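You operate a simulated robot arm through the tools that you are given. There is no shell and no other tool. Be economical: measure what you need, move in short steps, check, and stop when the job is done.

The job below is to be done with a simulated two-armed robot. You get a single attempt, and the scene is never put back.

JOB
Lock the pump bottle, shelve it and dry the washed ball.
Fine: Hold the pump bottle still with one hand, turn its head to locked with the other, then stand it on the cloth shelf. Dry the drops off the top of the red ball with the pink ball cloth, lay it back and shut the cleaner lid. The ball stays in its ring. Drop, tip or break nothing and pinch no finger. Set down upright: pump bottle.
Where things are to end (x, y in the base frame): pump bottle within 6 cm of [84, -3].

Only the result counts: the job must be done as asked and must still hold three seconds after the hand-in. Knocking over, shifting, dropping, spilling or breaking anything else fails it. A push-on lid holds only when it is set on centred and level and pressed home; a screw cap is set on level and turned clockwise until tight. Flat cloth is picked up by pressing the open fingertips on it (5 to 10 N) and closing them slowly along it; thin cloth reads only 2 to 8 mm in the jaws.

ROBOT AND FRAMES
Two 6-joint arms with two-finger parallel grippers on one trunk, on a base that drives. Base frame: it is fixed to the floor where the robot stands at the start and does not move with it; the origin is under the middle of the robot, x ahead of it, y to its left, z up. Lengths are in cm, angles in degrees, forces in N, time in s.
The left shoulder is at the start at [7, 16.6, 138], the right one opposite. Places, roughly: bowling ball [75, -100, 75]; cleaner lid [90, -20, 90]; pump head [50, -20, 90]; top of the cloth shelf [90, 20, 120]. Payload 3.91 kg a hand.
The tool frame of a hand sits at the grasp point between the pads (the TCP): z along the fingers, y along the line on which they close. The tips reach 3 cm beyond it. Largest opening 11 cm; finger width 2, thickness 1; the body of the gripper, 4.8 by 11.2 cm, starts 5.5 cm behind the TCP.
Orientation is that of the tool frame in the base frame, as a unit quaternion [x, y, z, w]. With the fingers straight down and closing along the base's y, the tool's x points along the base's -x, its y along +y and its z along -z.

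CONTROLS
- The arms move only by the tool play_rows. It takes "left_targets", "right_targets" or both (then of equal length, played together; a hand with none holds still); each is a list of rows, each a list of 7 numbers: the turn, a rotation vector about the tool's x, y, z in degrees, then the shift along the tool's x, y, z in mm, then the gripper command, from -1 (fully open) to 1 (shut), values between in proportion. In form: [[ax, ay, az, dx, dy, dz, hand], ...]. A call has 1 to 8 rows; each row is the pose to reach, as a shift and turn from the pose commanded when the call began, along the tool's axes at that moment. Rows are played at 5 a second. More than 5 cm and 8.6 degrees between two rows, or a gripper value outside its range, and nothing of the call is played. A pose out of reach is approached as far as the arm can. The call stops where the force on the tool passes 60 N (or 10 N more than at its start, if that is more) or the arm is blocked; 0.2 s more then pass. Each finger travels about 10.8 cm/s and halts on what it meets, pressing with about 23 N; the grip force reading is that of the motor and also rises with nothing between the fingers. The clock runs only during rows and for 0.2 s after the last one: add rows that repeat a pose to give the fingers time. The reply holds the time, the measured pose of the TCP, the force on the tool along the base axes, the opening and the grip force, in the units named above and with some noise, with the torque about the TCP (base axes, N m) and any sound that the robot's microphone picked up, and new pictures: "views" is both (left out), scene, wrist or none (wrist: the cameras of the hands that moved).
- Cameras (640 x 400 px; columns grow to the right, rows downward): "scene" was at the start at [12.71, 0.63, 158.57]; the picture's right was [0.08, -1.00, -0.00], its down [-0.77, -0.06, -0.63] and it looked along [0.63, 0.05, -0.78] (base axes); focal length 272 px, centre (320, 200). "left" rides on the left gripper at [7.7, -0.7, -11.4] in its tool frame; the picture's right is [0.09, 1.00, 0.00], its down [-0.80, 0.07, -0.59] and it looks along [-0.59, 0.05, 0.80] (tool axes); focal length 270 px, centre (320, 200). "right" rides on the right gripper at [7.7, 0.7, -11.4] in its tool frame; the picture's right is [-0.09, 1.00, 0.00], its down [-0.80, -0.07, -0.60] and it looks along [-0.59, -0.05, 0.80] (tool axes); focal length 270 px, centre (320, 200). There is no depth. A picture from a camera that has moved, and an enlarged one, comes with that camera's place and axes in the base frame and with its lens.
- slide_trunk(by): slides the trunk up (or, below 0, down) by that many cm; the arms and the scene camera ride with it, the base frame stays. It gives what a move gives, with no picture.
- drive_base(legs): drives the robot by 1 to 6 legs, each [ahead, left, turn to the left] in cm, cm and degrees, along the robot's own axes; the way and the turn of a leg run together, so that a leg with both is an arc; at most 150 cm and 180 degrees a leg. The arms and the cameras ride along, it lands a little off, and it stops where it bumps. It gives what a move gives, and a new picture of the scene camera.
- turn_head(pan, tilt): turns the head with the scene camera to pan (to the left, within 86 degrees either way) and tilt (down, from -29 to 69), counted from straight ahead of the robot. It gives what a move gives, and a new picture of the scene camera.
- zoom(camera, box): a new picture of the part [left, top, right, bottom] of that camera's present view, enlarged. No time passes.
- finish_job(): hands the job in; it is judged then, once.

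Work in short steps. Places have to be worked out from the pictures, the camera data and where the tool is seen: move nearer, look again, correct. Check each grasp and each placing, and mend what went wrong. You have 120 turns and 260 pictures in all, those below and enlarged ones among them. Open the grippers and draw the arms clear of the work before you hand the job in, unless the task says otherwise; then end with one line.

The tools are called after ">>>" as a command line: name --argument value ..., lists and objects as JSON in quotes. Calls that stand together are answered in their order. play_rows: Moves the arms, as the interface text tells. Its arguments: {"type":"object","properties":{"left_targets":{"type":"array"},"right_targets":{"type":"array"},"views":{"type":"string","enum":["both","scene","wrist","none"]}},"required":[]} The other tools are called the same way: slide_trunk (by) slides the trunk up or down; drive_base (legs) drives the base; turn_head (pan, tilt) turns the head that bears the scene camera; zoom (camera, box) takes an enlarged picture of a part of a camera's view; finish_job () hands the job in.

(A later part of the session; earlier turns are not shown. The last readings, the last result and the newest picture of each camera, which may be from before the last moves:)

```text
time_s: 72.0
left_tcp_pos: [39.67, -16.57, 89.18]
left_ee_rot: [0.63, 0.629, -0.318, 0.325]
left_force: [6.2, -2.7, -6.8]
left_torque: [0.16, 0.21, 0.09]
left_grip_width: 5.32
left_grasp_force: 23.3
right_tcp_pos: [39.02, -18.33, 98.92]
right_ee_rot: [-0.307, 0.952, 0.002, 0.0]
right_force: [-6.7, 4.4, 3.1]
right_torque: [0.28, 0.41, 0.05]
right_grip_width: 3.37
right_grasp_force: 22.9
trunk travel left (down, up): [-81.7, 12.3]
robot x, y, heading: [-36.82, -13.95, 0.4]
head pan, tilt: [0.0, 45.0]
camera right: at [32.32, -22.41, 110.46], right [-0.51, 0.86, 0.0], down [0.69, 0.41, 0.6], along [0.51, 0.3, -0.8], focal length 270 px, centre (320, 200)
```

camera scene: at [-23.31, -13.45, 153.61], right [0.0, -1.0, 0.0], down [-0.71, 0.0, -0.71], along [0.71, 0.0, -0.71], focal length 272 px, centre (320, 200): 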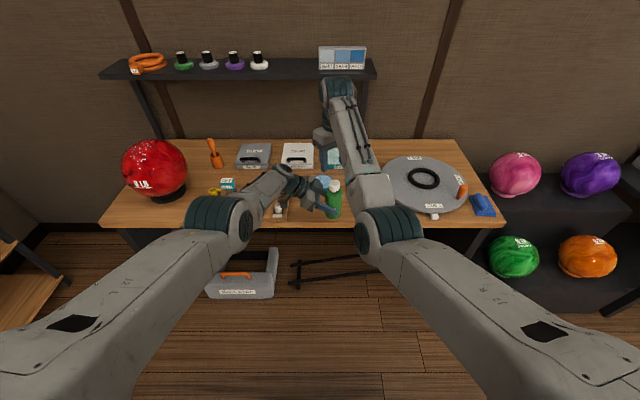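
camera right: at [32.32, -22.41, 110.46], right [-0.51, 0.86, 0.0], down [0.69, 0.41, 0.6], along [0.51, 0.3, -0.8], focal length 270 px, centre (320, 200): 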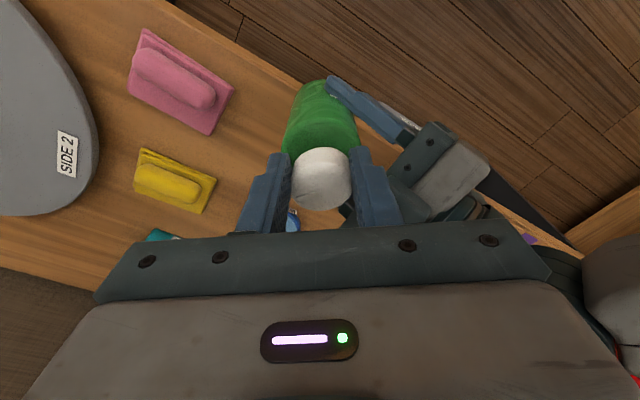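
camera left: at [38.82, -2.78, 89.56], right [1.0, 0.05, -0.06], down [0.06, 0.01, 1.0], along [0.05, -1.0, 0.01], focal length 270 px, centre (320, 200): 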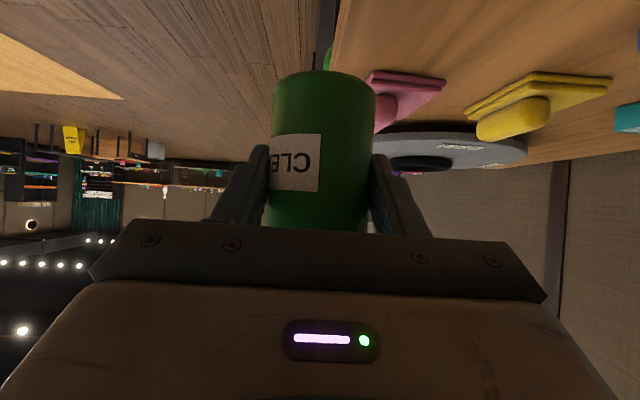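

Gripped head at 3.37 cm. Turn clockwise (seen from above) 24° and watch torque.

>>> play_rows --right_targets '[[0, 0, 6, 0, 0, 0, 0.7], [0, 0, 12, 0, 0, 0, 0.7], [0, 0, 18, 0, 0, 0, 0.7], [0, 0, 24, 0, 0, 0, 0.7]]' --views "wrist"

```text
time_s: 73.0
left_tcp_pos: [39.68, -16.7, 89.2]
left_ee_rot: [0.631, 0.628, -0.32, 0.325]
left_force: [11.9, -13.2, -6.2]
left_torque: [0.44, 0.56, 0.13]
left_grip_width: 5.37
left_grasp_force: 23.0
right_tcp_pos: [38.98, -18.28, 98.94]
right_ee_rot: [-0.099, 0.995, 0.001, 0.001]
right_force: [-11.4, 13.2, 4.2]
right_torque: [0.85, 0.56, 0.15]
right_grip_width: 3.4
right_grasp_force: 23.5
trunk travel left (down, up): [-81.7, 12.3]
robot x, y, heading: [-36.6, -13.26, 0.3]
head pan, tilt: [0.0, 45.0]
camera right: at [31.28, -19.36, 110.45], right [-0.11, 0.99, 0.0], down [0.8, 0.09, 0.6], along [0.59, 0.07, -0.8], focal length 270 px, centre (320, 200)
```

right: 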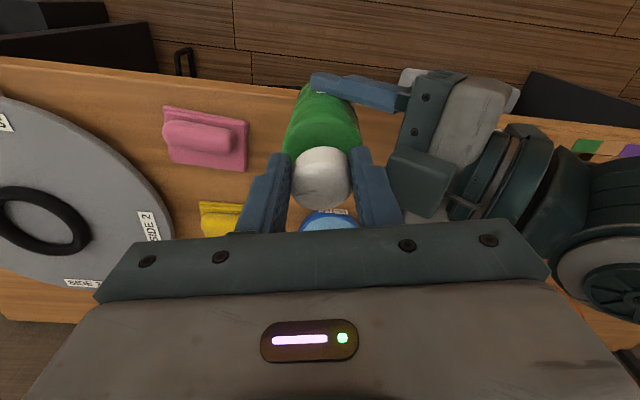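

>>> play_rows --right_targets '[[0, 0, 6, 1, 2, 0, 0.7], [0, 0, 12, 2, 3, 0, 0.7], [0, 0, 18, 2, 3, 0, 0.7], [0, 0, 24, 2, 3, 0, 0.7], [0, 0, 30, 2, 3, 0, 0.7], [0, 0, 36, 2, 3, 0, 0.7]]' --views "wrist"

>>> zoom --camera "right" --box '[270, 60, 390, 220]'

```text
time_s: 74.4
left_tcp_pos: [39.49, -16.68, 89.06]
left_ee_rot: [0.631, 0.628, -0.319, 0.325]
left_force: [-7.7, -12.6, 2.4]
left_torque: [0.41, -0.35, -0.14]
left_grip_width: 5.33
left_grasp_force: 23.1
right_tcp_pos: [38.67, -18.06, 99.03]
right_ee_rot: [0.213, 0.977, 0.001, 0.0]
right_force: [7.8, 12.6, -2.4]
right_torque: [0.8, -0.41, 0.12]
right_grip_width: 3.46
right_grasp_force: 22.8
trunk travel left (down, up): [-81.7, 12.3]
robot x, y, heading: [-36.67, -12.91, 0.2]
head pan, tilt: [0.0, 45.0]
camera right: at [32.02, -14.43, 110.49], right [0.49, 0.87, 0.0], down [0.7, -0.4, 0.59], along [0.52, -0.29, -0.8], focal length 270 px, centre (320, 200)
```

right: 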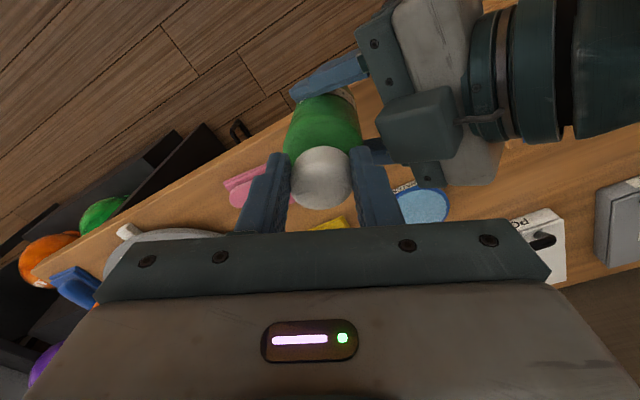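

```text
2.50 times, centred on (330, 140) of right
camera zoom: at [32.02, -14.43, 110.49], right [0.49, 0.87, 0.0], down [0.7, -0.4, 0.59], along [0.52, -0.29, -0.8], focal length 676 px, centre (295, 350)
```

zoom: 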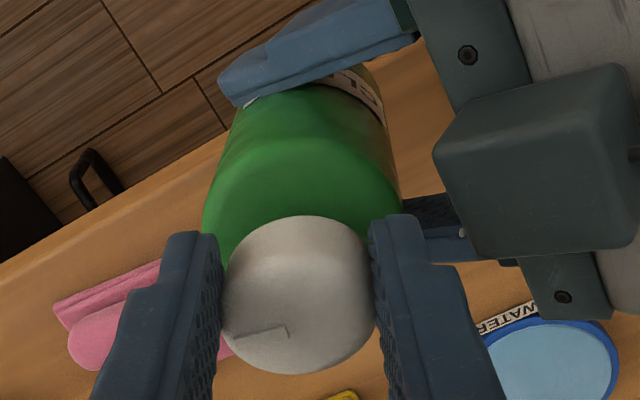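

The head is turning with the gripper (60° so far, no stop). Continue with a small re-centring.

>>> play_rows --right_targets '[[0, 0, 6, 0, 2, 0, 0.7], [0, 0, 12, 0, 3, 0, 0.7], [0, 0, 18, 0, 3, 0, 0.7], [0, 0, 24, 0, 3, 0, 0.7], [0, 0, 30, 0, 3, 0, 0.7]]' --views "wrist"

>>> zoom --camera "right" --box '[270, 60, 390, 220]'

```text
time_s: 75.6
left_tcp_pos: [39.53, -16.61, 89.08]
left_ee_rot: [0.631, 0.629, -0.319, 0.324]
left_force: [-9.1, -12.2, 0.3]
left_torque: [0.4, -0.49, -0.15]
left_grip_width: 5.32
left_grasp_force: 22.8
right_tcp_pos: [38.83, -17.82, 99.04]
right_ee_rot: [0.459, 0.888, 0.002, 0.0]
right_force: [8.5, 12.8, 0.5]
right_torque: [0.88, -0.41, 0.13]
right_grip_width: 3.45
right_grasp_force: 23.1
trunk travel left (down, up): [-81.7, 12.3]
robot x, y, heading: [-36.66, -13.14, 0.0]
head pan, tilt: [0.0, 45.0]
camera right: at [34.97, -11.33, 110.51], right [0.86, 0.51, 0.0], down [0.41, -0.7, 0.59], along [0.3, -0.51, -0.81], focal length 270 px, centre (320, 200)
```

right: 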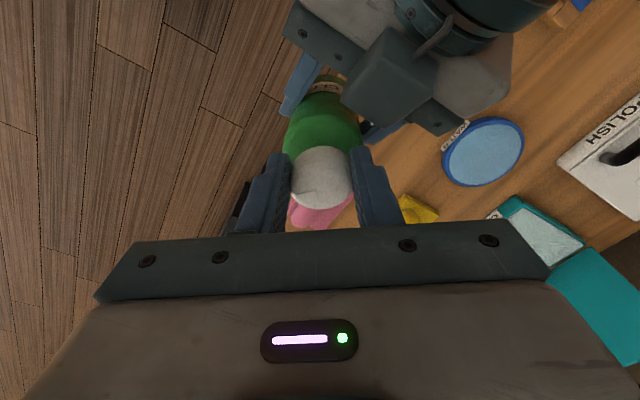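

```text
2.50 times, centred on (330, 140) of right
camera zoom: at [34.97, -11.33, 110.51], right [0.86, 0.51, 0.0], down [0.41, -0.7, 0.59], along [0.3, -0.51, -0.81], focal length 676 px, centre (295, 350)
```

zoom: 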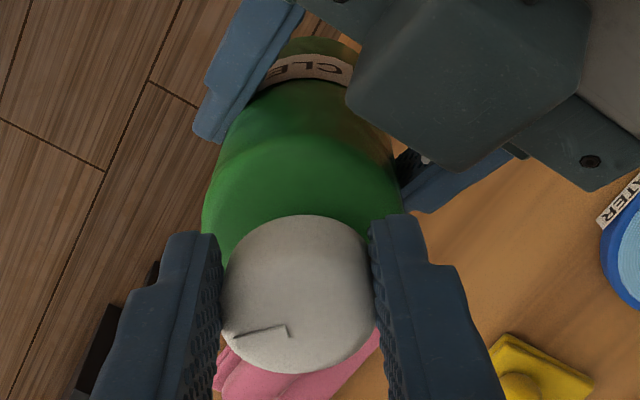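

90° turned, no stop felt. Continue another 24°, watching torque.

>>> play_rows --right_targets '[[0, 0, 6, 0, 2, 0, 0.7], [0, 0, 12, 1, 2, 0, 0.7], [0, 0, 18, 1, 2, 0, 0.7], [0, 0, 24, 1, 2, 0, 0.7]]' --views "wrist"

>>> zoom --camera "right" --box '[270, 60, 390, 220]'

```text
time_s: 76.6
left_tcp_pos: [39.58, -16.66, 89.14]
left_ee_rot: [0.631, 0.628, -0.32, 0.324]
left_force: [-13.9, -10.6, -1.6]
left_torque: [0.36, -0.62, -0.4]
left_grip_width: 5.37
left_grasp_force: 23.3
right_tcp_pos: [38.89, -17.72, 99.15]
right_ee_rot: [0.634, 0.774, 0.002, 0.0]
right_force: [14.4, 11.2, -0.5]
right_torque: [0.71, -0.78, 0.31]
right_grip_width: 3.38
right_grasp_force: 23.0
trunk travel left (down, up): [-81.7, 12.3]
robot x, y, heading: [-37.01, -13.43, 0.3]
head pan, tilt: [0.0, 45.0]
camera right: at [38.11, -10.13, 110.55], right [0.99, 0.11, 0.0], down [0.09, -0.8, 0.59], along [0.07, -0.59, -0.81], focal length 270 px, centre (320, 200)
```

right: 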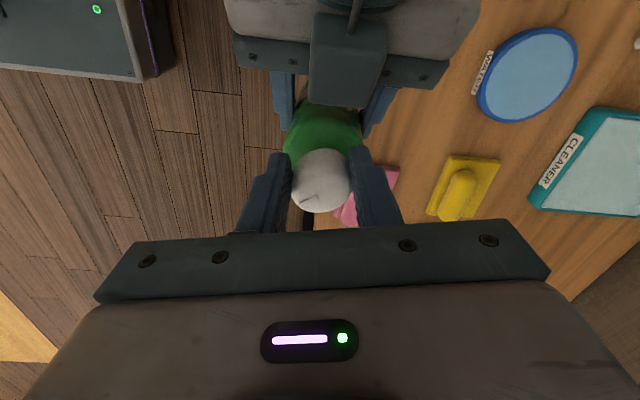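

```text
2.50 times, centred on (330, 140) of right
camera zoom: at [38.11, -10.13, 110.55], right [0.99, 0.11, 0.0], down [0.09, -0.8, 0.59], along [0.07, -0.59, -0.81], focal length 676 px, centre (295, 350)
```

zoom: 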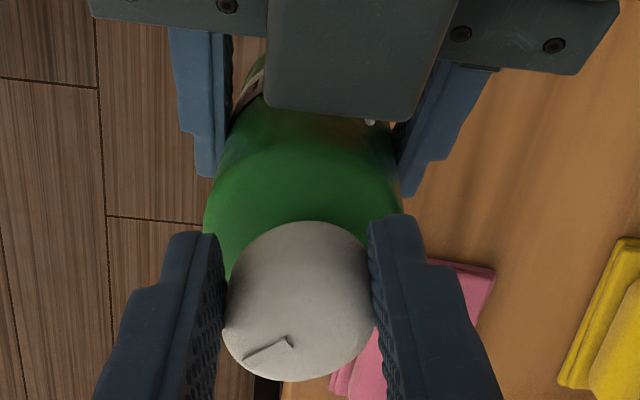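

Torque doubled and the tick lagged slightly – maybe the stop. Check the bottle hasn't spun in the left grip, and turn 12° further to confirm.

>>> play_rows --right_targets '[[0, 0, 6, 0, 0, 0, 0.7], [0, 0, 12, 0, 0, 0, 0.7], [0, 0, 12, 0, 0, 0, 0.7]]' --views "none"

>>> zoom --camera "right" --box '[270, 60, 390, 220]'

>>> zoom --camera "left" --box '[0, 0, 640, 400]'

```text
time_s: 77.4
left_tcp_pos: [39.57, -16.55, 89.07]
left_ee_rot: [0.63, 0.628, -0.32, 0.325]
left_force: [-14.7, -5.2, -5.6]
left_torque: [0.26, -0.62, -0.56]
left_grip_width: 5.43
left_grasp_force: 22.9
right_tcp_pos: [38.93, -17.72, 98.93]
right_ee_rot: [0.711, 0.703, 0.001, -0.001]
right_force: [15.3, 4.8, 3.7]
right_torque: [0.3, -0.87, 0.39]
right_grip_width: 3.36
right_grasp_force: 22.8
trunk travel left (down, up): [-81.7, 12.3]
robot x, y, heading: [-36.03, -13.39, 0.3]
head pan, tilt: [0.0, 45.0]
```

```text
2.50 times, centred on (330, 140) of right
camera zoom: at [39.75, -10.18, 110.54], right [1.0, -0.1, 0.0], down [-0.08, -0.8, 0.59], along [-0.06, -0.59, -0.81], focal length 676 px, centre (295, 350)
```

zoom: 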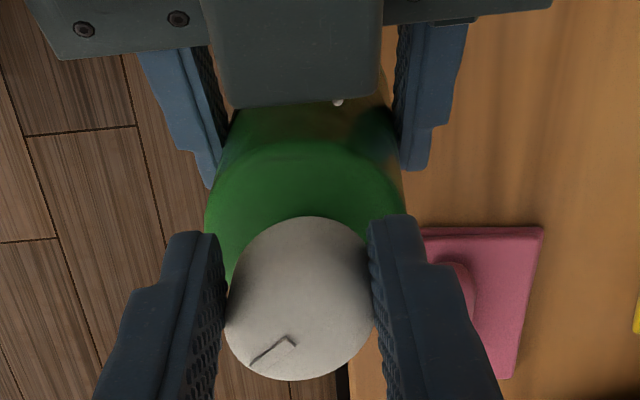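

```text
1.00 times, centred on (320, 200) of left
camera zoom: at [38.78, -2.75, 89.51], right [1.0, 0.05, -0.06], down [0.06, 0.01, 1.0], along [0.05, -1.0, 0.01], focal length 270 px, centre (320, 200)
```

zoom: 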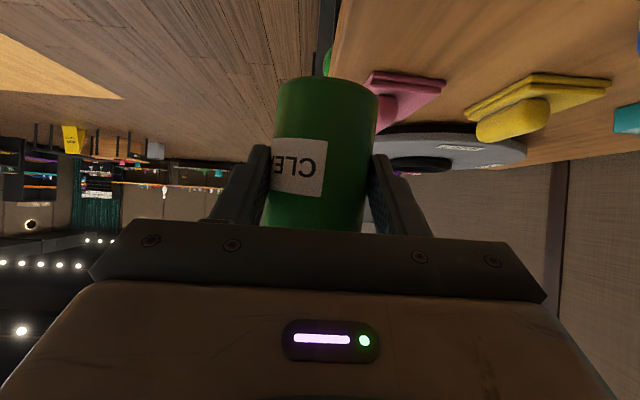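

The head is against its stop (pads now slipping, ~95° turned): locked. Open the right hand and lift straight off.

>>> play_rows --right_targets '[[0, 0, 0, 0, 0, 0, 0.4], [0, 0, 0, 0, 0, 0, 0.1], [0, 0, 0, 0, 0, 0, 0.0], [0, 0, 0, 0, 0, -30, 0.0], [0, 0, 0, 0, 0, -70, 0.0], [0, 0, 0, 0, 0, -100, 0.0]]' --views "wrist"

>>> zoom --camera "scene" --box '[280, 130, 400, 230]'

>>> zoom --camera "left" --box '[160, 0, 480, 240]'

```text
time_s: 78.8
left_tcp_pos: [39.65, -16.51, 89.15]
left_ee_rot: [0.63, 0.629, -0.319, 0.325]
left_force: [0.6, 0.1, -1.6]
left_torque: [0.06, 0.0, -0.05]
left_grip_width: 5.32
left_grasp_force: 23.4
right_tcp_pos: [38.86, -17.61, 109.01]
right_ee_rot: [0.71, 0.704, 0.001, -0.001]
right_force: [-0.7, -0.2, -0.2]
right_torque: [-0.03, 0.0, 0.0]
right_grip_width: 5.49
right_grasp_force: 0.0
trunk travel left (down, up): [-81.7, 12.3]
robot x, y, heading: [-36.68, -13.54, 0.2]
head pan, tilt: [0.0, 45.0]
camera right: at [39.67, -10.13, 120.48], right [1.0, -0.1, 0.0], down [-0.08, -0.8, 0.59], along [-0.06, -0.59, -0.81], focal length 270 px, centre (320, 200)
```

right: 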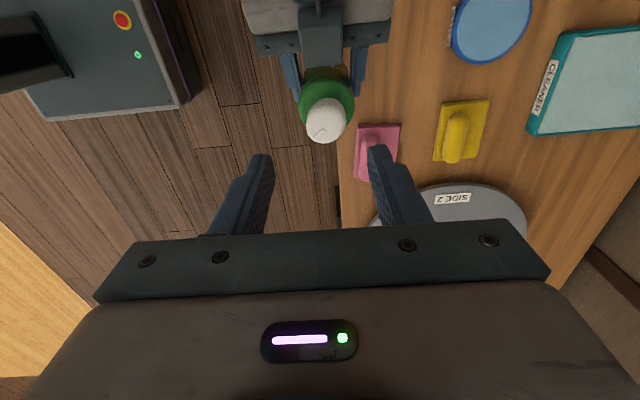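

```text
4.00 times, centred on (340, 180) of scene
camera zoom: at [-23.4, -13.38, 153.62], right [0.0, -1.0, 0.0], down [-0.71, 0.0, -0.71], along [0.71, 0.0, -0.71], focal length 1089 px, centre (240, 280)
```

zoom: 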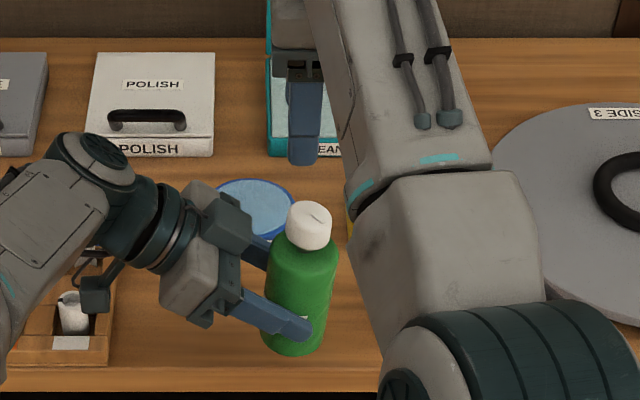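

```text
1.67 times, centred on (320, 120) of left
camera zoom: at [38.8, -2.78, 89.58], right [1.0, 0.05, -0.06], down [0.06, 0.01, 1.0], along [0.05, -1.0, 0.01], focal length 450 px, centre (320, 333)
```

zoom: 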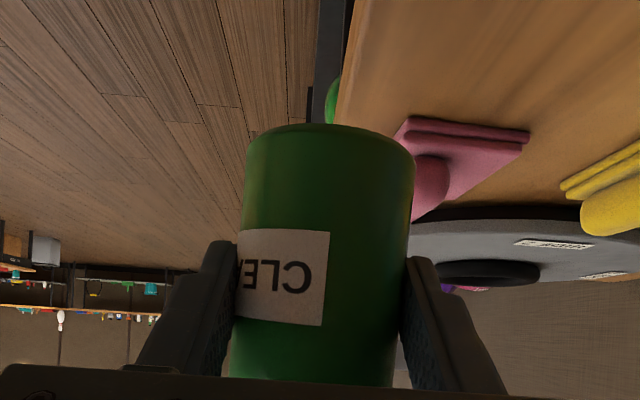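

Bottle still near-upright, head locked. Move the right hand away and lift the bottle with the trunk, then back off from the bench.

>>> play_rows --right_targets '[[0, 0, 0, -30, 10, -20, 0], [0, 0, -8, -70, 20, -30, -0.5], [0, 0, -16, -110, 30, -40, -0.5], [0, 0, -24, -150, 40, -50, -0.5], [0, 0, -32, -190, 50, -50, -0.5], [0, 0, -40, -220, 50, -50, -0.5]]' --views "none"

>>> slide_trunk --by 12

>>> drive_base --legs '[[-12, 0, 0]]'

```text
time_s: 80.2
left_tcp_pos: [39.72, -16.7, 89.06]
left_ee_rot: [0.631, 0.629, -0.319, 0.324]
left_force: [-0.4, -0.5, -1.6]
left_torque: [0.06, -0.01, -0.01]
left_grip_width: 5.31
left_grasp_force: 23.3
right_tcp_pos: [43.85, -39.96, 114.0]
right_ee_rot: [0.426, 0.905, 0.002, -0.001]
right_force: [-0.1, 0.5, 0.1]
right_torque: [0.02, 0.01, -0.01]
right_grip_width: 8.25
right_grasp_force: 0.1
trunk travel left (down, up): [-81.7, 12.3]
robot x, y, heading: [-36.58, -13.25, 0.2]
head pan, tilt: [0.0, 45.0]
```

```text
time_s: 81.7
left_tcp_pos: [39.74, -16.5, 101.16]
left_ee_rot: [0.63, 0.629, -0.319, 0.325]
left_force: [0.5, -0.9, -2.3]
left_torque: [0.02, 0.0, 0.01]
left_grip_width: 5.33
left_grasp_force: 23.2
right_tcp_pos: [43.63, -39.86, 125.96]
right_ee_rot: [0.426, 0.905, 0.002, 0.0]
right_force: [-0.2, -0.4, 1.2]
right_torque: [0.01, 0.05, -0.02]
right_grip_width: 8.25
right_grasp_force: 0.0
trunk travel left (down, up): [-93.7, 0.3]
robot x, y, heading: [-36.41, -13.46, 0.1]
head pan, tilt: [0.0, 45.0]
```

```text
time_s: 82.9
left_tcp_pos: [28.06, -16.6, 100.84]
left_ee_rot: [0.63, 0.629, -0.321, 0.324]
left_force: [0.5, 0.0, -2.3]
left_torque: [0.01, 0.02, -0.02]
left_grip_width: 5.32
left_grasp_force: 23.1
right_tcp_pos: [32.17, -39.85, 125.58]
right_ee_rot: [0.426, 0.905, 0.001, -0.002]
right_force: [0.8, 0.0, -0.7]
right_torque: [-0.02, 0.06, -0.03]
right_grip_width: 8.26
right_grasp_force: 0.0
trunk travel left (down, up): [-93.7, 0.3]
robot x, y, heading: [-48.67, -13.68, 0.3]
head pan, tilt: [0.0, 45.0]
camera scene: at [-34.65, -13.43, 165.55], right [0.0, -1.0, 0.0], down [-0.71, 0.0, -0.7], along [0.7, 0.0, -0.71], focal length 272 px, centre (320, 200)
```

scene: 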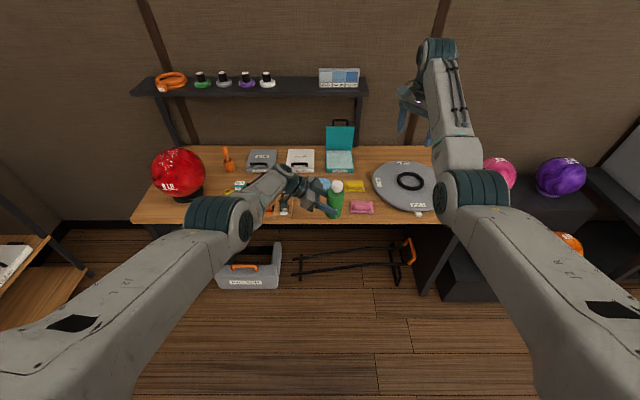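

Now swing the left tool heading back toward +x while raising, in two stages.

>>> play_rows --left_targets '[[-6.5, 0, -4.67, -14, 20, -20, 0.3], [-13, 0, -9.33, -28, 41, -39, 0.3], [-19.5, 0, -14, -42, 62, -58, 0.3], [-26, 0, -18.67, -57, 82, -78, 0.3], [-32.5, 0, -23.33, -71, 103, -98, 0.3], [-39, 0, -28, -85, 123, -117, 0.3], [-39, 0, -28, -85, 123, -117, 0.3]]' --views "scene"

```text
time_s: 84.5
left_tcp_pos: [43.48, -12.67, 114.09]
left_ee_rot: [0.32, 0.829, -0.161, 0.429]
left_force: [-0.6, 0.5, -1.7]
left_torque: [0.01, 0.03, -0.04]
left_grip_width: 5.32
left_grasp_force: 23.3
left hand out of reach, approached as far as the arm can: row 1, 2, 3, 4, 5, 6, 7
right_tcp_pos: [31.73, -39.75, 126.0]
right_ee_rot: [0.427, 0.904, 0.002, 0.0]
right_force: [-0.6, -0.2, -0.5]
right_torque: [-0.03, -0.04, -0.01]
right_grip_width: 8.28
right_grasp_force: 0.1
trunk travel left (down, up): [-93.7, 0.3]
robot x, y, heading: [-48.7, -13.53, 0.2]
head pan, tilt: [0.0, 45.0]
camera scene: at [-35.38, -13.39, 165.63], right [0.0, -1.0, 0.0], down [-0.71, 0.0, -0.71], along [0.71, 0.0, -0.71], focal length 272 px, centre (320, 200)
```

scene: 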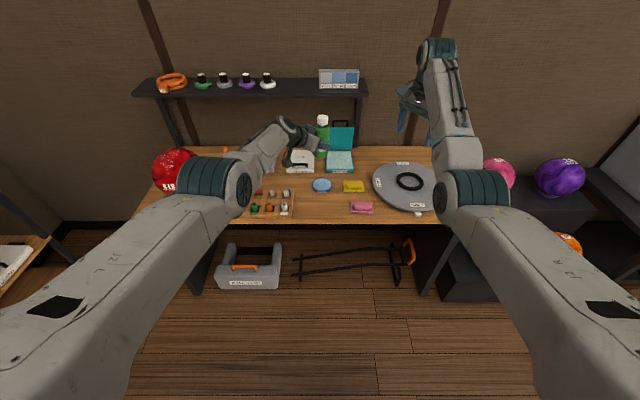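

>>> play_rows --left_targets '[[-5.7, 0, -4.05, -15, 20, -19, 0.3], [-11.4, 0, -8.1, -30, 40, -38, 0.3], [-17.1, 0, -12.15, -45, 61, -57, 0.3], [-22.8, 0, -16.2, -60, 81, -76, 0.3], [-28.5, 0, -20.25, -75, 101, -95, 0.3], [-34.2, 0, -24.3, -89, 121, -114, 0.3], [-34.2, 0, -24.3, -89, 121, -114, 0.3]]' --views "both"

>>> zoom --camera "scene" --box '[220, 50, 400, 170]'

```text
time_s: 86.1
left_tcp_pos: [50.08, -1.13, 127.8]
left_ee_rot: [0.001, 0.888, 0.003, 0.46]
left_force: [0.1, -0.3, -2.3]
left_torque: [-0.03, 0.02, 0.01]
left_grip_width: 5.32
left_grasp_force: 23.2
left hand out of reach, approached as far as the arm can: row 1, 2, 3, 4, 5, 6, 7
right_tcp_pos: [31.9, -39.83, 125.88]
right_ee_rot: [0.427, 0.904, 0.001, 0.0]
right_force: [0.0, -0.6, 0.2]
right_torque: [-0.01, 0.01, -0.02]
right_grip_width: 8.25
right_grasp_force: 0.0
trunk travel left (down, up): [-93.7, 0.3]
robot x, y, heading: [-48.31, -13.37, 0.1]
head pan, tilt: [0.0, 45.0]
camera scene: at [-35.23, -13.4, 165.61], right [0.0, -1.0, 0.0], down [-0.71, 0.0, -0.71], along [0.71, 0.0, -0.71], focal length 272 px, centre (320, 200)
camera left: at [36.11, -1.89, 128.18], right [-0.05, 1.0, -0.07], down [-0.03, 0.07, 1.0], along [1.0, 0.05, 0.02], focal length 270 px, centre (320, 200)
```

scene: 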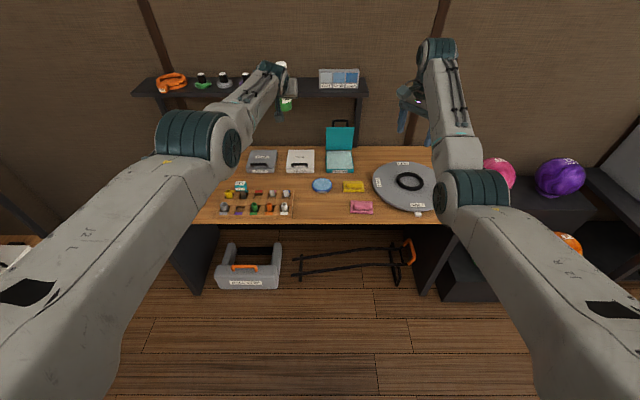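
left: 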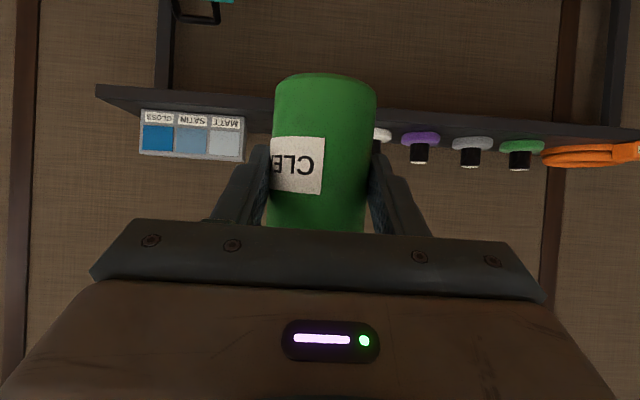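

```text
3.33 times, centred on (310, 110) of scene
camera zoom: at [-35.23, -13.4, 165.61], right [0.0, -1.0, 0.0], down [-0.71, 0.0, -0.71], along [0.71, 0.0, -0.71], focal length 907 px, centre (353, 500)
```

zoom: 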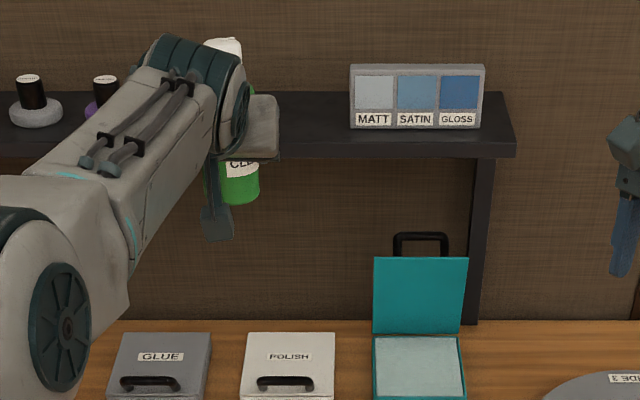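

>>> zoom --camera "left" --box '[80, 60, 640, 200]'

>>> zoom --camera "left" --box '[80, 70, 280, 190]'

```text
1.14 times, centred on (360, 130) of left
camera zoom: at [36.11, -1.89, 128.18], right [-0.05, 1.0, -0.07], down [-0.03, 0.07, 1.0], along [1.0, 0.05, 0.02], focal length 309 px, centre (274, 280)
```

zoom: 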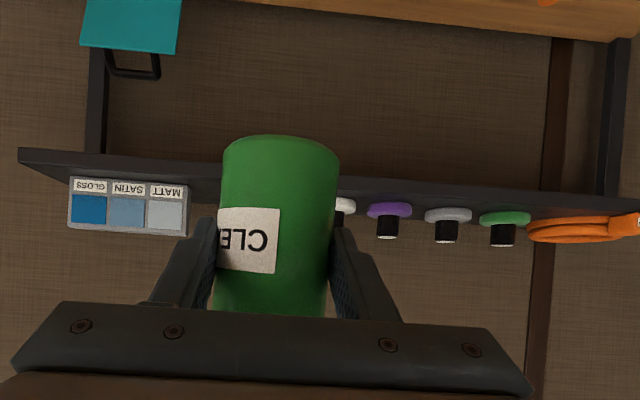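

```text
3.20 times, centred on (180, 130) of left
camera zoom: at [36.11, -1.89, 128.18], right [-0.05, 1.0, -0.07], down [-0.03, 0.07, 1.0], along [1.0, 0.05, 0.02], focal length 865 px, centre (768, 424)
```

zoom: 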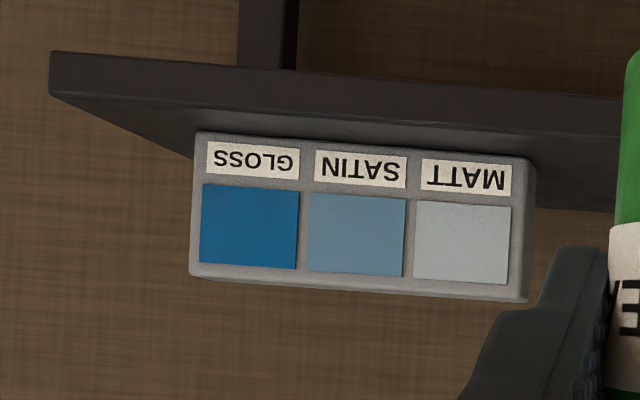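

Shelf measured: front edge x≈77.7, top z≈116.5; gap between puck (y≈6) and swatch (y≈-13). Bottle bottom is at ≈121.6. Drive forward most of the way, then check.

>>> drive_base --legs '[[24, -1.9, 0]]'

>>> zoom --camera "left" --box '[0, 0, 640, 400]'

```text
time_s: 87.9
left_tcp_pos: [73.71, -2.97, 128.33]
left_ee_rot: [0.0, 0.886, 0.003, 0.463]
left_force: [-0.2, -0.6, -1.1]
left_torque: [-0.02, 0.03, 0.0]
left_grip_width: 5.31
left_grasp_force: 22.5
right_tcp_pos: [55.43, -41.53, 126.49]
right_ee_rot: [0.426, 0.905, 0.003, 0.002]
right_force: [-0.7, -0.5, -0.1]
right_torque: [0.02, -0.03, -0.03]
right_grip_width: 8.26
right_grasp_force: 0.1
trunk travel left (down, up): [-93.7, 0.3]
robot x, y, heading: [-24.54, -15.58, -0.1]
head pan, tilt: [0.0, 45.0]
camera scene: at [-11.73, -15.2, 165.68], right [0.0, -1.0, 0.0], down [-0.7, 0.0, -0.71], along [0.71, 0.0, -0.7], focal length 272 px, centre (320, 200)
```

scene: 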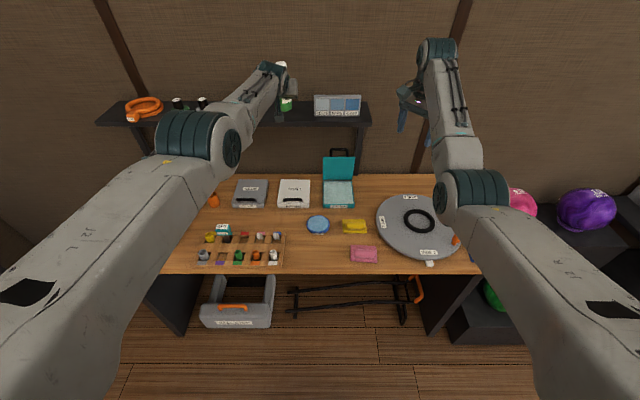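

```text
1.00 times, centred on (320, 200) of left
camera zoom: at [59.76, -3.65, 128.56], right [-0.05, 1.0, -0.07], down [-0.03, 0.07, 1.0], along [1.0, 0.05, 0.03], focal length 270 px, centre (320, 200)
```

zoom: 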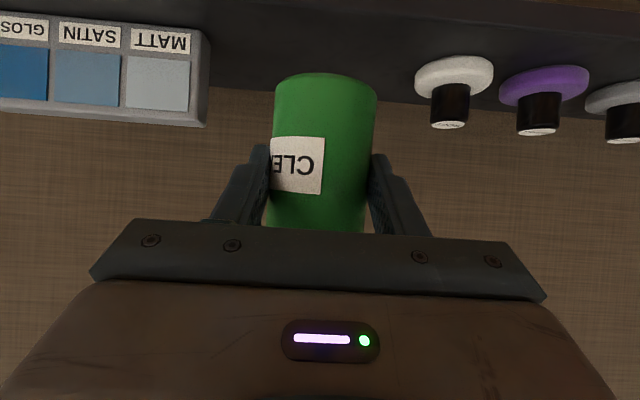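

Gap is clear. Drive the last 8.6 cm.

>>> drive_base --legs '[[8.6, 0, 0]]'

>>> zoom --camera "left" --box '[0, 0, 640, 400]'

```text
time_s: 89.0
left_tcp_pos: [81.6, -2.94, 128.87]
left_ee_rot: [0.001, 0.885, 0.002, 0.465]
left_force: [-0.9, 0.1, -1.6]
left_torque: [0.0, 0.03, -0.03]
left_grip_width: 5.32
left_grasp_force: 22.9
right_tcp_pos: [63.49, -41.55, 126.75]
right_ee_rot: [0.426, 0.905, 0.003, 0.004]
right_force: [-0.8, 0.2, 1.4]
right_torque: [-0.01, -0.09, -0.03]
right_grip_width: 8.23
right_grasp_force: 0.0
trunk travel left (down, up): [-93.7, 0.3]
robot x, y, heading: [-16.0, -15.44, 0.4]
head pan, tilt: [0.0, 45.0]
camera scene: at [-3.97, -15.21, 165.75], right [0.0, -1.0, 0.0], down [-0.7, 0.0, -0.71], along [0.71, 0.0, -0.7], focal length 272 px, centre (320, 200)
```

scene: 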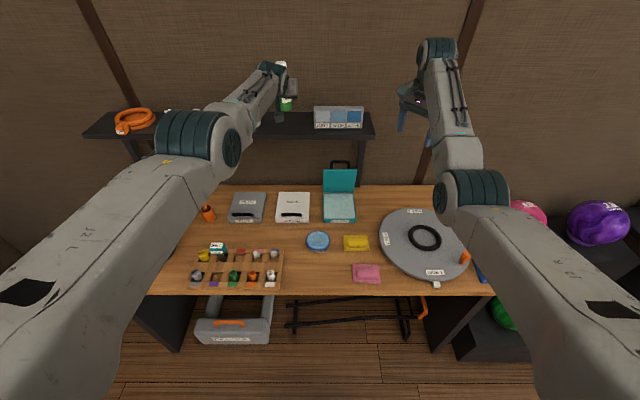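

```text
1.00 times, centred on (320, 200) of left
camera zoom: at [67.69, -3.6, 129.03], right [-0.05, 1.0, -0.07], down [-0.04, 0.07, 1.0], along [1.0, 0.05, 0.03], focal length 270 px, centre (320, 200)
```

zoom: 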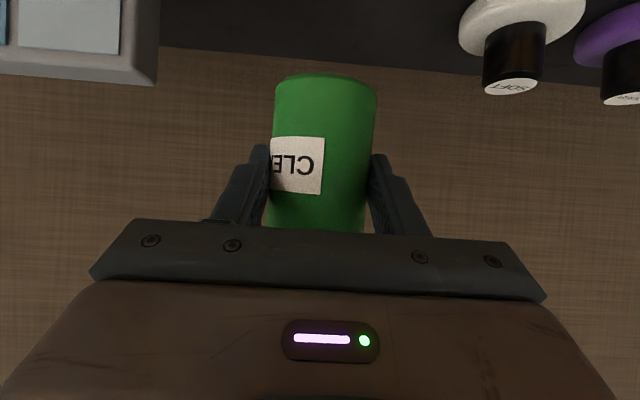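

Bottle axis ≈(83.1,-3). Lower 4 cm, then in small steps until contact.

>>> slide_trunk --by -4

>>> zoom --camera "left" --box '[0, 0, 640, 400]'

>>> slide_trunk --by -0.7

```text
time_s: 89.8
left_tcp_pos: [82.68, -2.86, 124.03]
left_ee_rot: [0.001, 0.888, 0.002, 0.46]
left_force: [-0.3, -0.3, -1.5]
left_torque: [0.0, 0.01, -0.02]
left_grip_width: 5.32
left_grasp_force: 23.1
right_tcp_pos: [64.54, -41.51, 122.05]
right_ee_rot: [0.425, 0.905, 0.001, -0.001]
right_force: [-0.1, -0.7, 0.1]
right_torque: [0.02, -0.02, -0.03]
right_grip_width: 8.23
right_grasp_force: 0.1
trunk travel left (down, up): [-89.7, 4.3]
robot x, y, heading: [-15.91, -15.47, 0.2]
head pan, tilt: [0.0, 45.0]
```

```text
1.00 times, centred on (320, 200) of left
camera zoom: at [68.75, -3.58, 124.26], right [-0.05, 1.0, -0.07], down [-0.03, 0.07, 1.0], along [1.0, 0.05, 0.02], focal length 270 px, centre (320, 200)
```

zoom: 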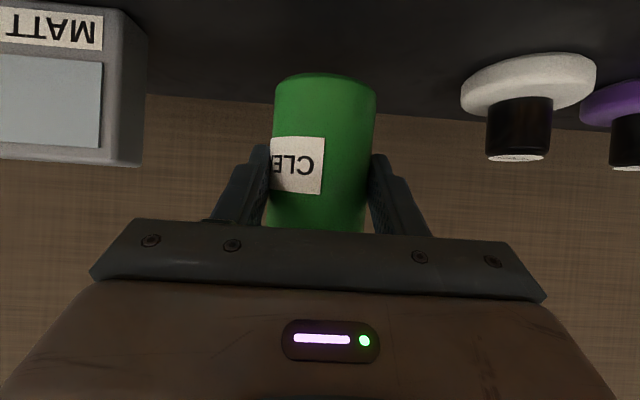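

```text
time_s: 90.4
left_tcp_pos: [82.62, -2.89, 123.27]
left_ee_rot: [0.0, 0.887, 0.003, 0.461]
left_force: [0.4, 0.3, -0.5]
left_torque: [-0.01, 0.02, 0.0]
left_grip_width: 5.31
left_grasp_force: 23.3
right_tcp_pos: [64.51, -41.39, 121.34]
right_ee_rot: [0.426, 0.905, 0.002, 0.0]
right_force: [-0.2, 0.3, 0.6]
right_torque: [0.02, 0.01, 0.0]
right_grip_width: 8.25
right_grasp_force: 0.0
trunk travel left (down, up): [-89.0, 5.0]
robot x, y, heading: [-16.03, -15.52, 0.4]
head pan, tilt: [0.0, 45.0]
```

>>> slide_trunk --by -0.5

>>> slide_trunk --by -0.4

```text
time_s: 90.9
left_tcp_pos: [82.61, -2.8, 122.67]
left_ee_rot: [0.0, 0.888, 0.003, 0.461]
left_force: [0.4, 0.5, -2.3]
left_torque: [-0.02, 0.02, -0.03]
left_grip_width: 5.29
left_grasp_force: 23.4
right_tcp_pos: [64.69, -41.53, 120.75]
right_ee_rot: [0.425, 0.905, 0.001, -0.001]
right_force: [0.6, 0.1, 0.3]
right_torque: [-0.01, 0.01, 0.02]
right_grip_width: 8.26
right_grasp_force: 0.1
trunk travel left (down, up): [-88.5, 5.5]
robot x, y, heading: [-16.37, -15.29, 0.1]
head pan, tilt: [0.0, 45.0]
```

```text
time_s: 91.5
left_tcp_pos: [82.66, -2.9, 122.33]
left_ee_rot: [0.0, 0.888, 0.003, 0.461]
left_force: [0.2, 0.2, -1.1]
left_torque: [0.0, 0.01, -0.01]
left_grip_width: 5.32
left_grasp_force: 22.9
right_tcp_pos: [64.63, -41.43, 120.33]
right_ee_rot: [0.425, 0.905, 0.001, -0.001]
right_force: [-0.4, -0.1, -0.6]
right_torque: [-0.01, -0.01, 0.02]
right_grip_width: 8.26
right_grasp_force: 0.1
trunk travel left (down, up): [-88.1, 5.9]
robot x, y, heading: [-15.68, -15.54, 0.2]
head pan, tilt: [0.0, 45.0]
```

>>> slide_trunk --by -0.4

>>> slide_trunk --by -0.4

>>> zoom --camera "left" --box '[160, 0, 480, 240]'

```text
time_s: 92.0
left_tcp_pos: [82.74, -2.85, 121.88]
left_ee_rot: [-0.001, 0.887, 0.004, 0.461]
left_force: [0.1, -0.5, -1.7]
left_torque: [-0.04, -0.01, -0.01]
left_grip_width: 5.33
left_grasp_force: 23.3
right_tcp_pos: [64.75, -41.43, 119.88]
right_ee_rot: [0.426, 0.905, 0.001, -0.001]
right_force: [0.5, 0.5, 1.5]
right_torque: [-0.01, 0.0, 0.01]
right_grip_width: 8.25
right_grasp_force: 0.1
trunk travel left (down, up): [-87.7, 6.3]
robot x, y, heading: [-15.95, -15.43, 0.0]
head pan, tilt: [0.0, 45.0]
```

```text
time_s: 92.5
left_tcp_pos: [82.66, -2.95, 121.63]
left_ee_rot: [0.001, 0.887, 0.002, 0.461]
left_force: [-0.1, 0.1, -0.8]
left_torque: [0.01, 0.02, 0.0]
left_grip_width: 5.32
left_grasp_force: 23.5
right_tcp_pos: [64.51, -41.41, 119.65]
right_ee_rot: [0.426, 0.905, 0.002, 0.0]
right_force: [-0.5, 0.8, 0.6]
right_torque: [-0.03, -0.01, 0.01]
right_grip_width: 8.26
right_grasp_force: 0.1
trunk travel left (down, up): [-87.3, 6.7]
robot x, y, heading: [-16.05, -14.67, 0.2]
head pan, tilt: [0.0, 45.0]
```

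```text
1.67 times, centred on (320, 120) of left
camera zoom: at [68.74, -3.61, 121.87], right [-0.05, 1.0, -0.07], down [-0.03, 0.07, 1.0], along [1.0, 0.05, 0.02], focal length 450 px, centre (320, 333)
```

zoom: 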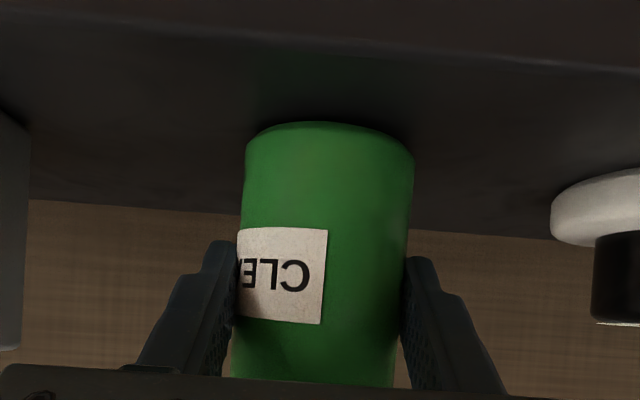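

Very close now; continue in 0.3 cm steps watching force.

>>> slide_trunk --by -0.3

>>> slide_trunk --by -0.3

>>> slide_trunk --by -0.3

>>> zoom --camera "left" --box '[160, 0, 480, 240]'

```text
time_s: 93.0
left_tcp_pos: [82.6, -2.84, 121.58]
left_ee_rot: [0.0, 0.886, 0.003, 0.463]
left_force: [2.8, 0.9, 5.9]
left_torque: [0.02, -0.48, 0.04]
left_grip_width: 5.31
left_grasp_force: 22.8
right_tcp_pos: [64.47, -41.41, 119.34]
right_ee_rot: [0.426, 0.905, 0.001, 0.0]
right_force: [-0.9, -0.4, -0.4]
right_torque: [0.06, 0.03, 0.03]
right_grip_width: 8.27
right_grasp_force: 0.2
trunk travel left (down, up): [-87.0, 7.0]
robot x, y, heading: [-16.26, -15.38, 0.3]
head pan, tilt: [0.0, 45.0]
```

```text
time_s: 93.6
left_tcp_pos: [82.28, -2.88, 121.54]
left_ee_rot: [0.0, 0.886, 0.003, 0.464]
left_force: [2.8, 0.8, 13.7]
left_torque: [-0.03, -0.69, 0.03]
left_grip_width: 5.33
left_grasp_force: 23.2
right_tcp_pos: [64.32, -41.61, 119.13]
right_ee_rot: [0.426, 0.905, 0.002, 0.002]
right_force: [0.3, 0.2, -0.8]
right_torque: [-0.01, 0.0, 0.0]
right_grip_width: 8.24
right_grasp_force: 0.1
trunk travel left (down, up): [-86.7, 7.3]
robot x, y, heading: [-15.94, -15.22, 0.2]
head pan, tilt: [0.0, 45.0]
```

```text
time_s: 94.1
left_tcp_pos: [82.24, -2.93, 121.26]
left_ee_rot: [0.0, 0.886, 0.003, 0.464]
left_force: [0.7, 0.5, 17.3]
left_torque: [-0.24, -0.59, 0.01]
left_grip_width: 5.31
left_grasp_force: 23.3
right_tcp_pos: [64.09, -41.53, 119.05]
right_ee_rot: [0.426, 0.905, 0.002, 0.001]
right_force: [1.7, -0.1, -0.7]
right_torque: [0.02, 0.0, -0.02]
right_grip_width: 8.27
right_grasp_force: 0.1
trunk travel left (down, up): [-86.4, 7.6]
robot x, y, heading: [-16.03, -15.3, 0.3]
head pan, tilt: [0.0, 45.0]
```

```text
1.67 times, centred on (320, 120) of left
camera zoom: at [68.34, -3.63, 121.39], right [-0.05, 1.0, -0.07], down [-0.03, 0.07, 1.0], along [1.0, 0.05, 0.03], focal length 450 px, centre (320, 333)
```

zoom: 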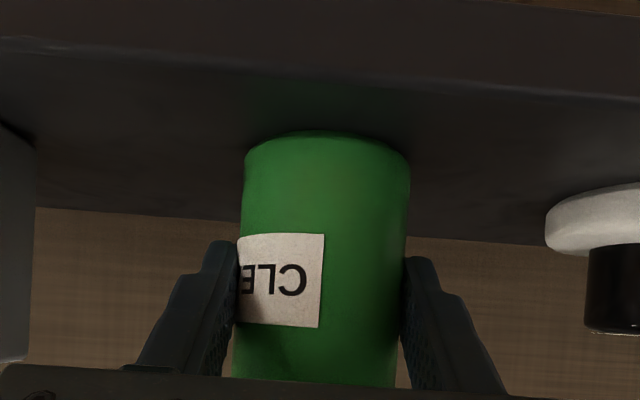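

Firm contact (17 N). Open the left fingers slowly to ≈7.5 cm.

>>> play_rows --left_targets '[[0, 0, 0, 0, 0, 0, 0.1], [0, 0, 0, 0, 0, 0, 0.0], [0, 0, 0, 0, 0, 0, -0.1], [0, 0, 0, 0, 0, 0, -0.25], [0, 0, 0, 0, 0, 0, -0.4], [0, 0, 0, 0, 0, 0, -0.4]]' --views "wrist"

```text
time_s: 95.5
left_tcp_pos: [82.51, -2.91, 120.7]
left_ee_rot: [0.0, 0.887, 0.003, 0.462]
left_force: [-0.1, 0.6, 0.2]
left_torque: [-0.01, 0.04, -0.08]
left_grip_width: 7.71
left_grasp_force: 0.0
right_tcp_pos: [64.49, -41.46, 118.71]
right_ee_rot: [0.425, 0.905, 0.002, -0.001]
right_force: [0.2, 0.6, -0.3]
right_torque: [-0.01, -0.01, 0.01]
right_grip_width: 8.24
right_grasp_force: 0.0
trunk travel left (down, up): [-86.4, 7.6]
robot x, y, heading: [-15.95, -15.2, -0.0]
head pan, tilt: [0.0, 45.0]
camera left: at [68.65, -3.62, 121.02], right [-0.05, 1.0, -0.07], down [-0.03, 0.07, 1.0], along [1.0, 0.05, 0.02], focal length 270 px, centre (320, 200)
```

left: 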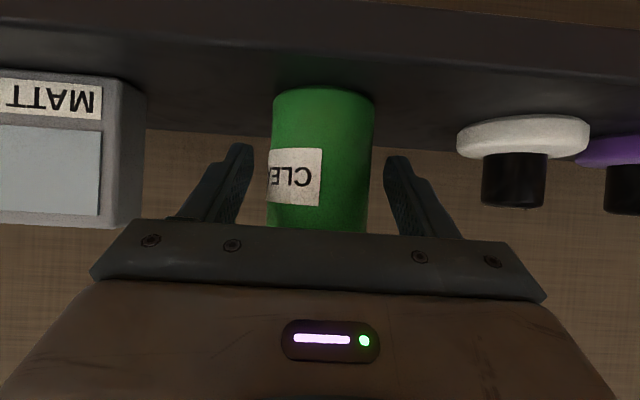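

Bottle stands free. Back straight out with the base.

>>> drive_base --legs '[[-22, 0, 0]]'

>>> zoom --camera "left" --box '[160, 60, 480, 260]'

```text
time_s: 97.2
left_tcp_pos: [60.93, -2.87, 120.37]
left_ee_rot: [0.0, 0.888, 0.003, 0.459]
left_force: [-0.7, 0.3, -0.9]
left_torque: [-0.02, 0.02, 0.02]
left_grip_width: 7.7
left_grasp_force: 0.0
right_tcp_pos: [42.9, -41.54, 118.33]
right_ee_rot: [0.426, 0.905, 0.001, -0.001]
right_force: [1.1, -0.5, 0.6]
right_torque: [-0.01, 0.04, -0.01]
right_grip_width: 8.26
right_grasp_force: 0.1
trunk travel left (down, up): [-86.4, 7.6]
robot x, y, heading: [-38.02, -15.36, 0.1]
head pan, tilt: [0.0, 45.0]
camera scene: at [-24.11, -15.28, 158.26], right [0.0, -1.0, 0.0], down [-0.71, 0.0, -0.7], along [0.7, 0.0, -0.71], focal length 272 px, centre (320, 200)
```

scene: 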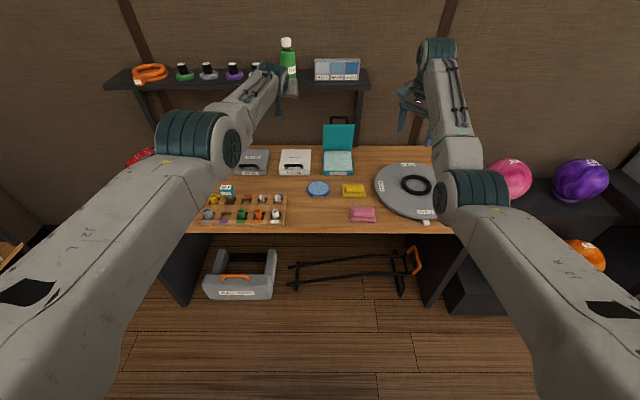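

```text
2.00 times, centred on (320, 160) of left
camera zoom: at [47.08, -3.59, 120.64], right [-0.05, 1.0, -0.07], down [-0.02, 0.07, 1.0], along [1.0, 0.06, 0.02], focal length 541 px, centre (320, 280)
```

zoom: 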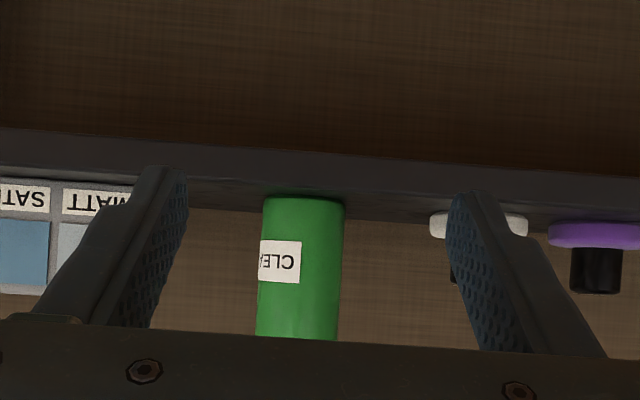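

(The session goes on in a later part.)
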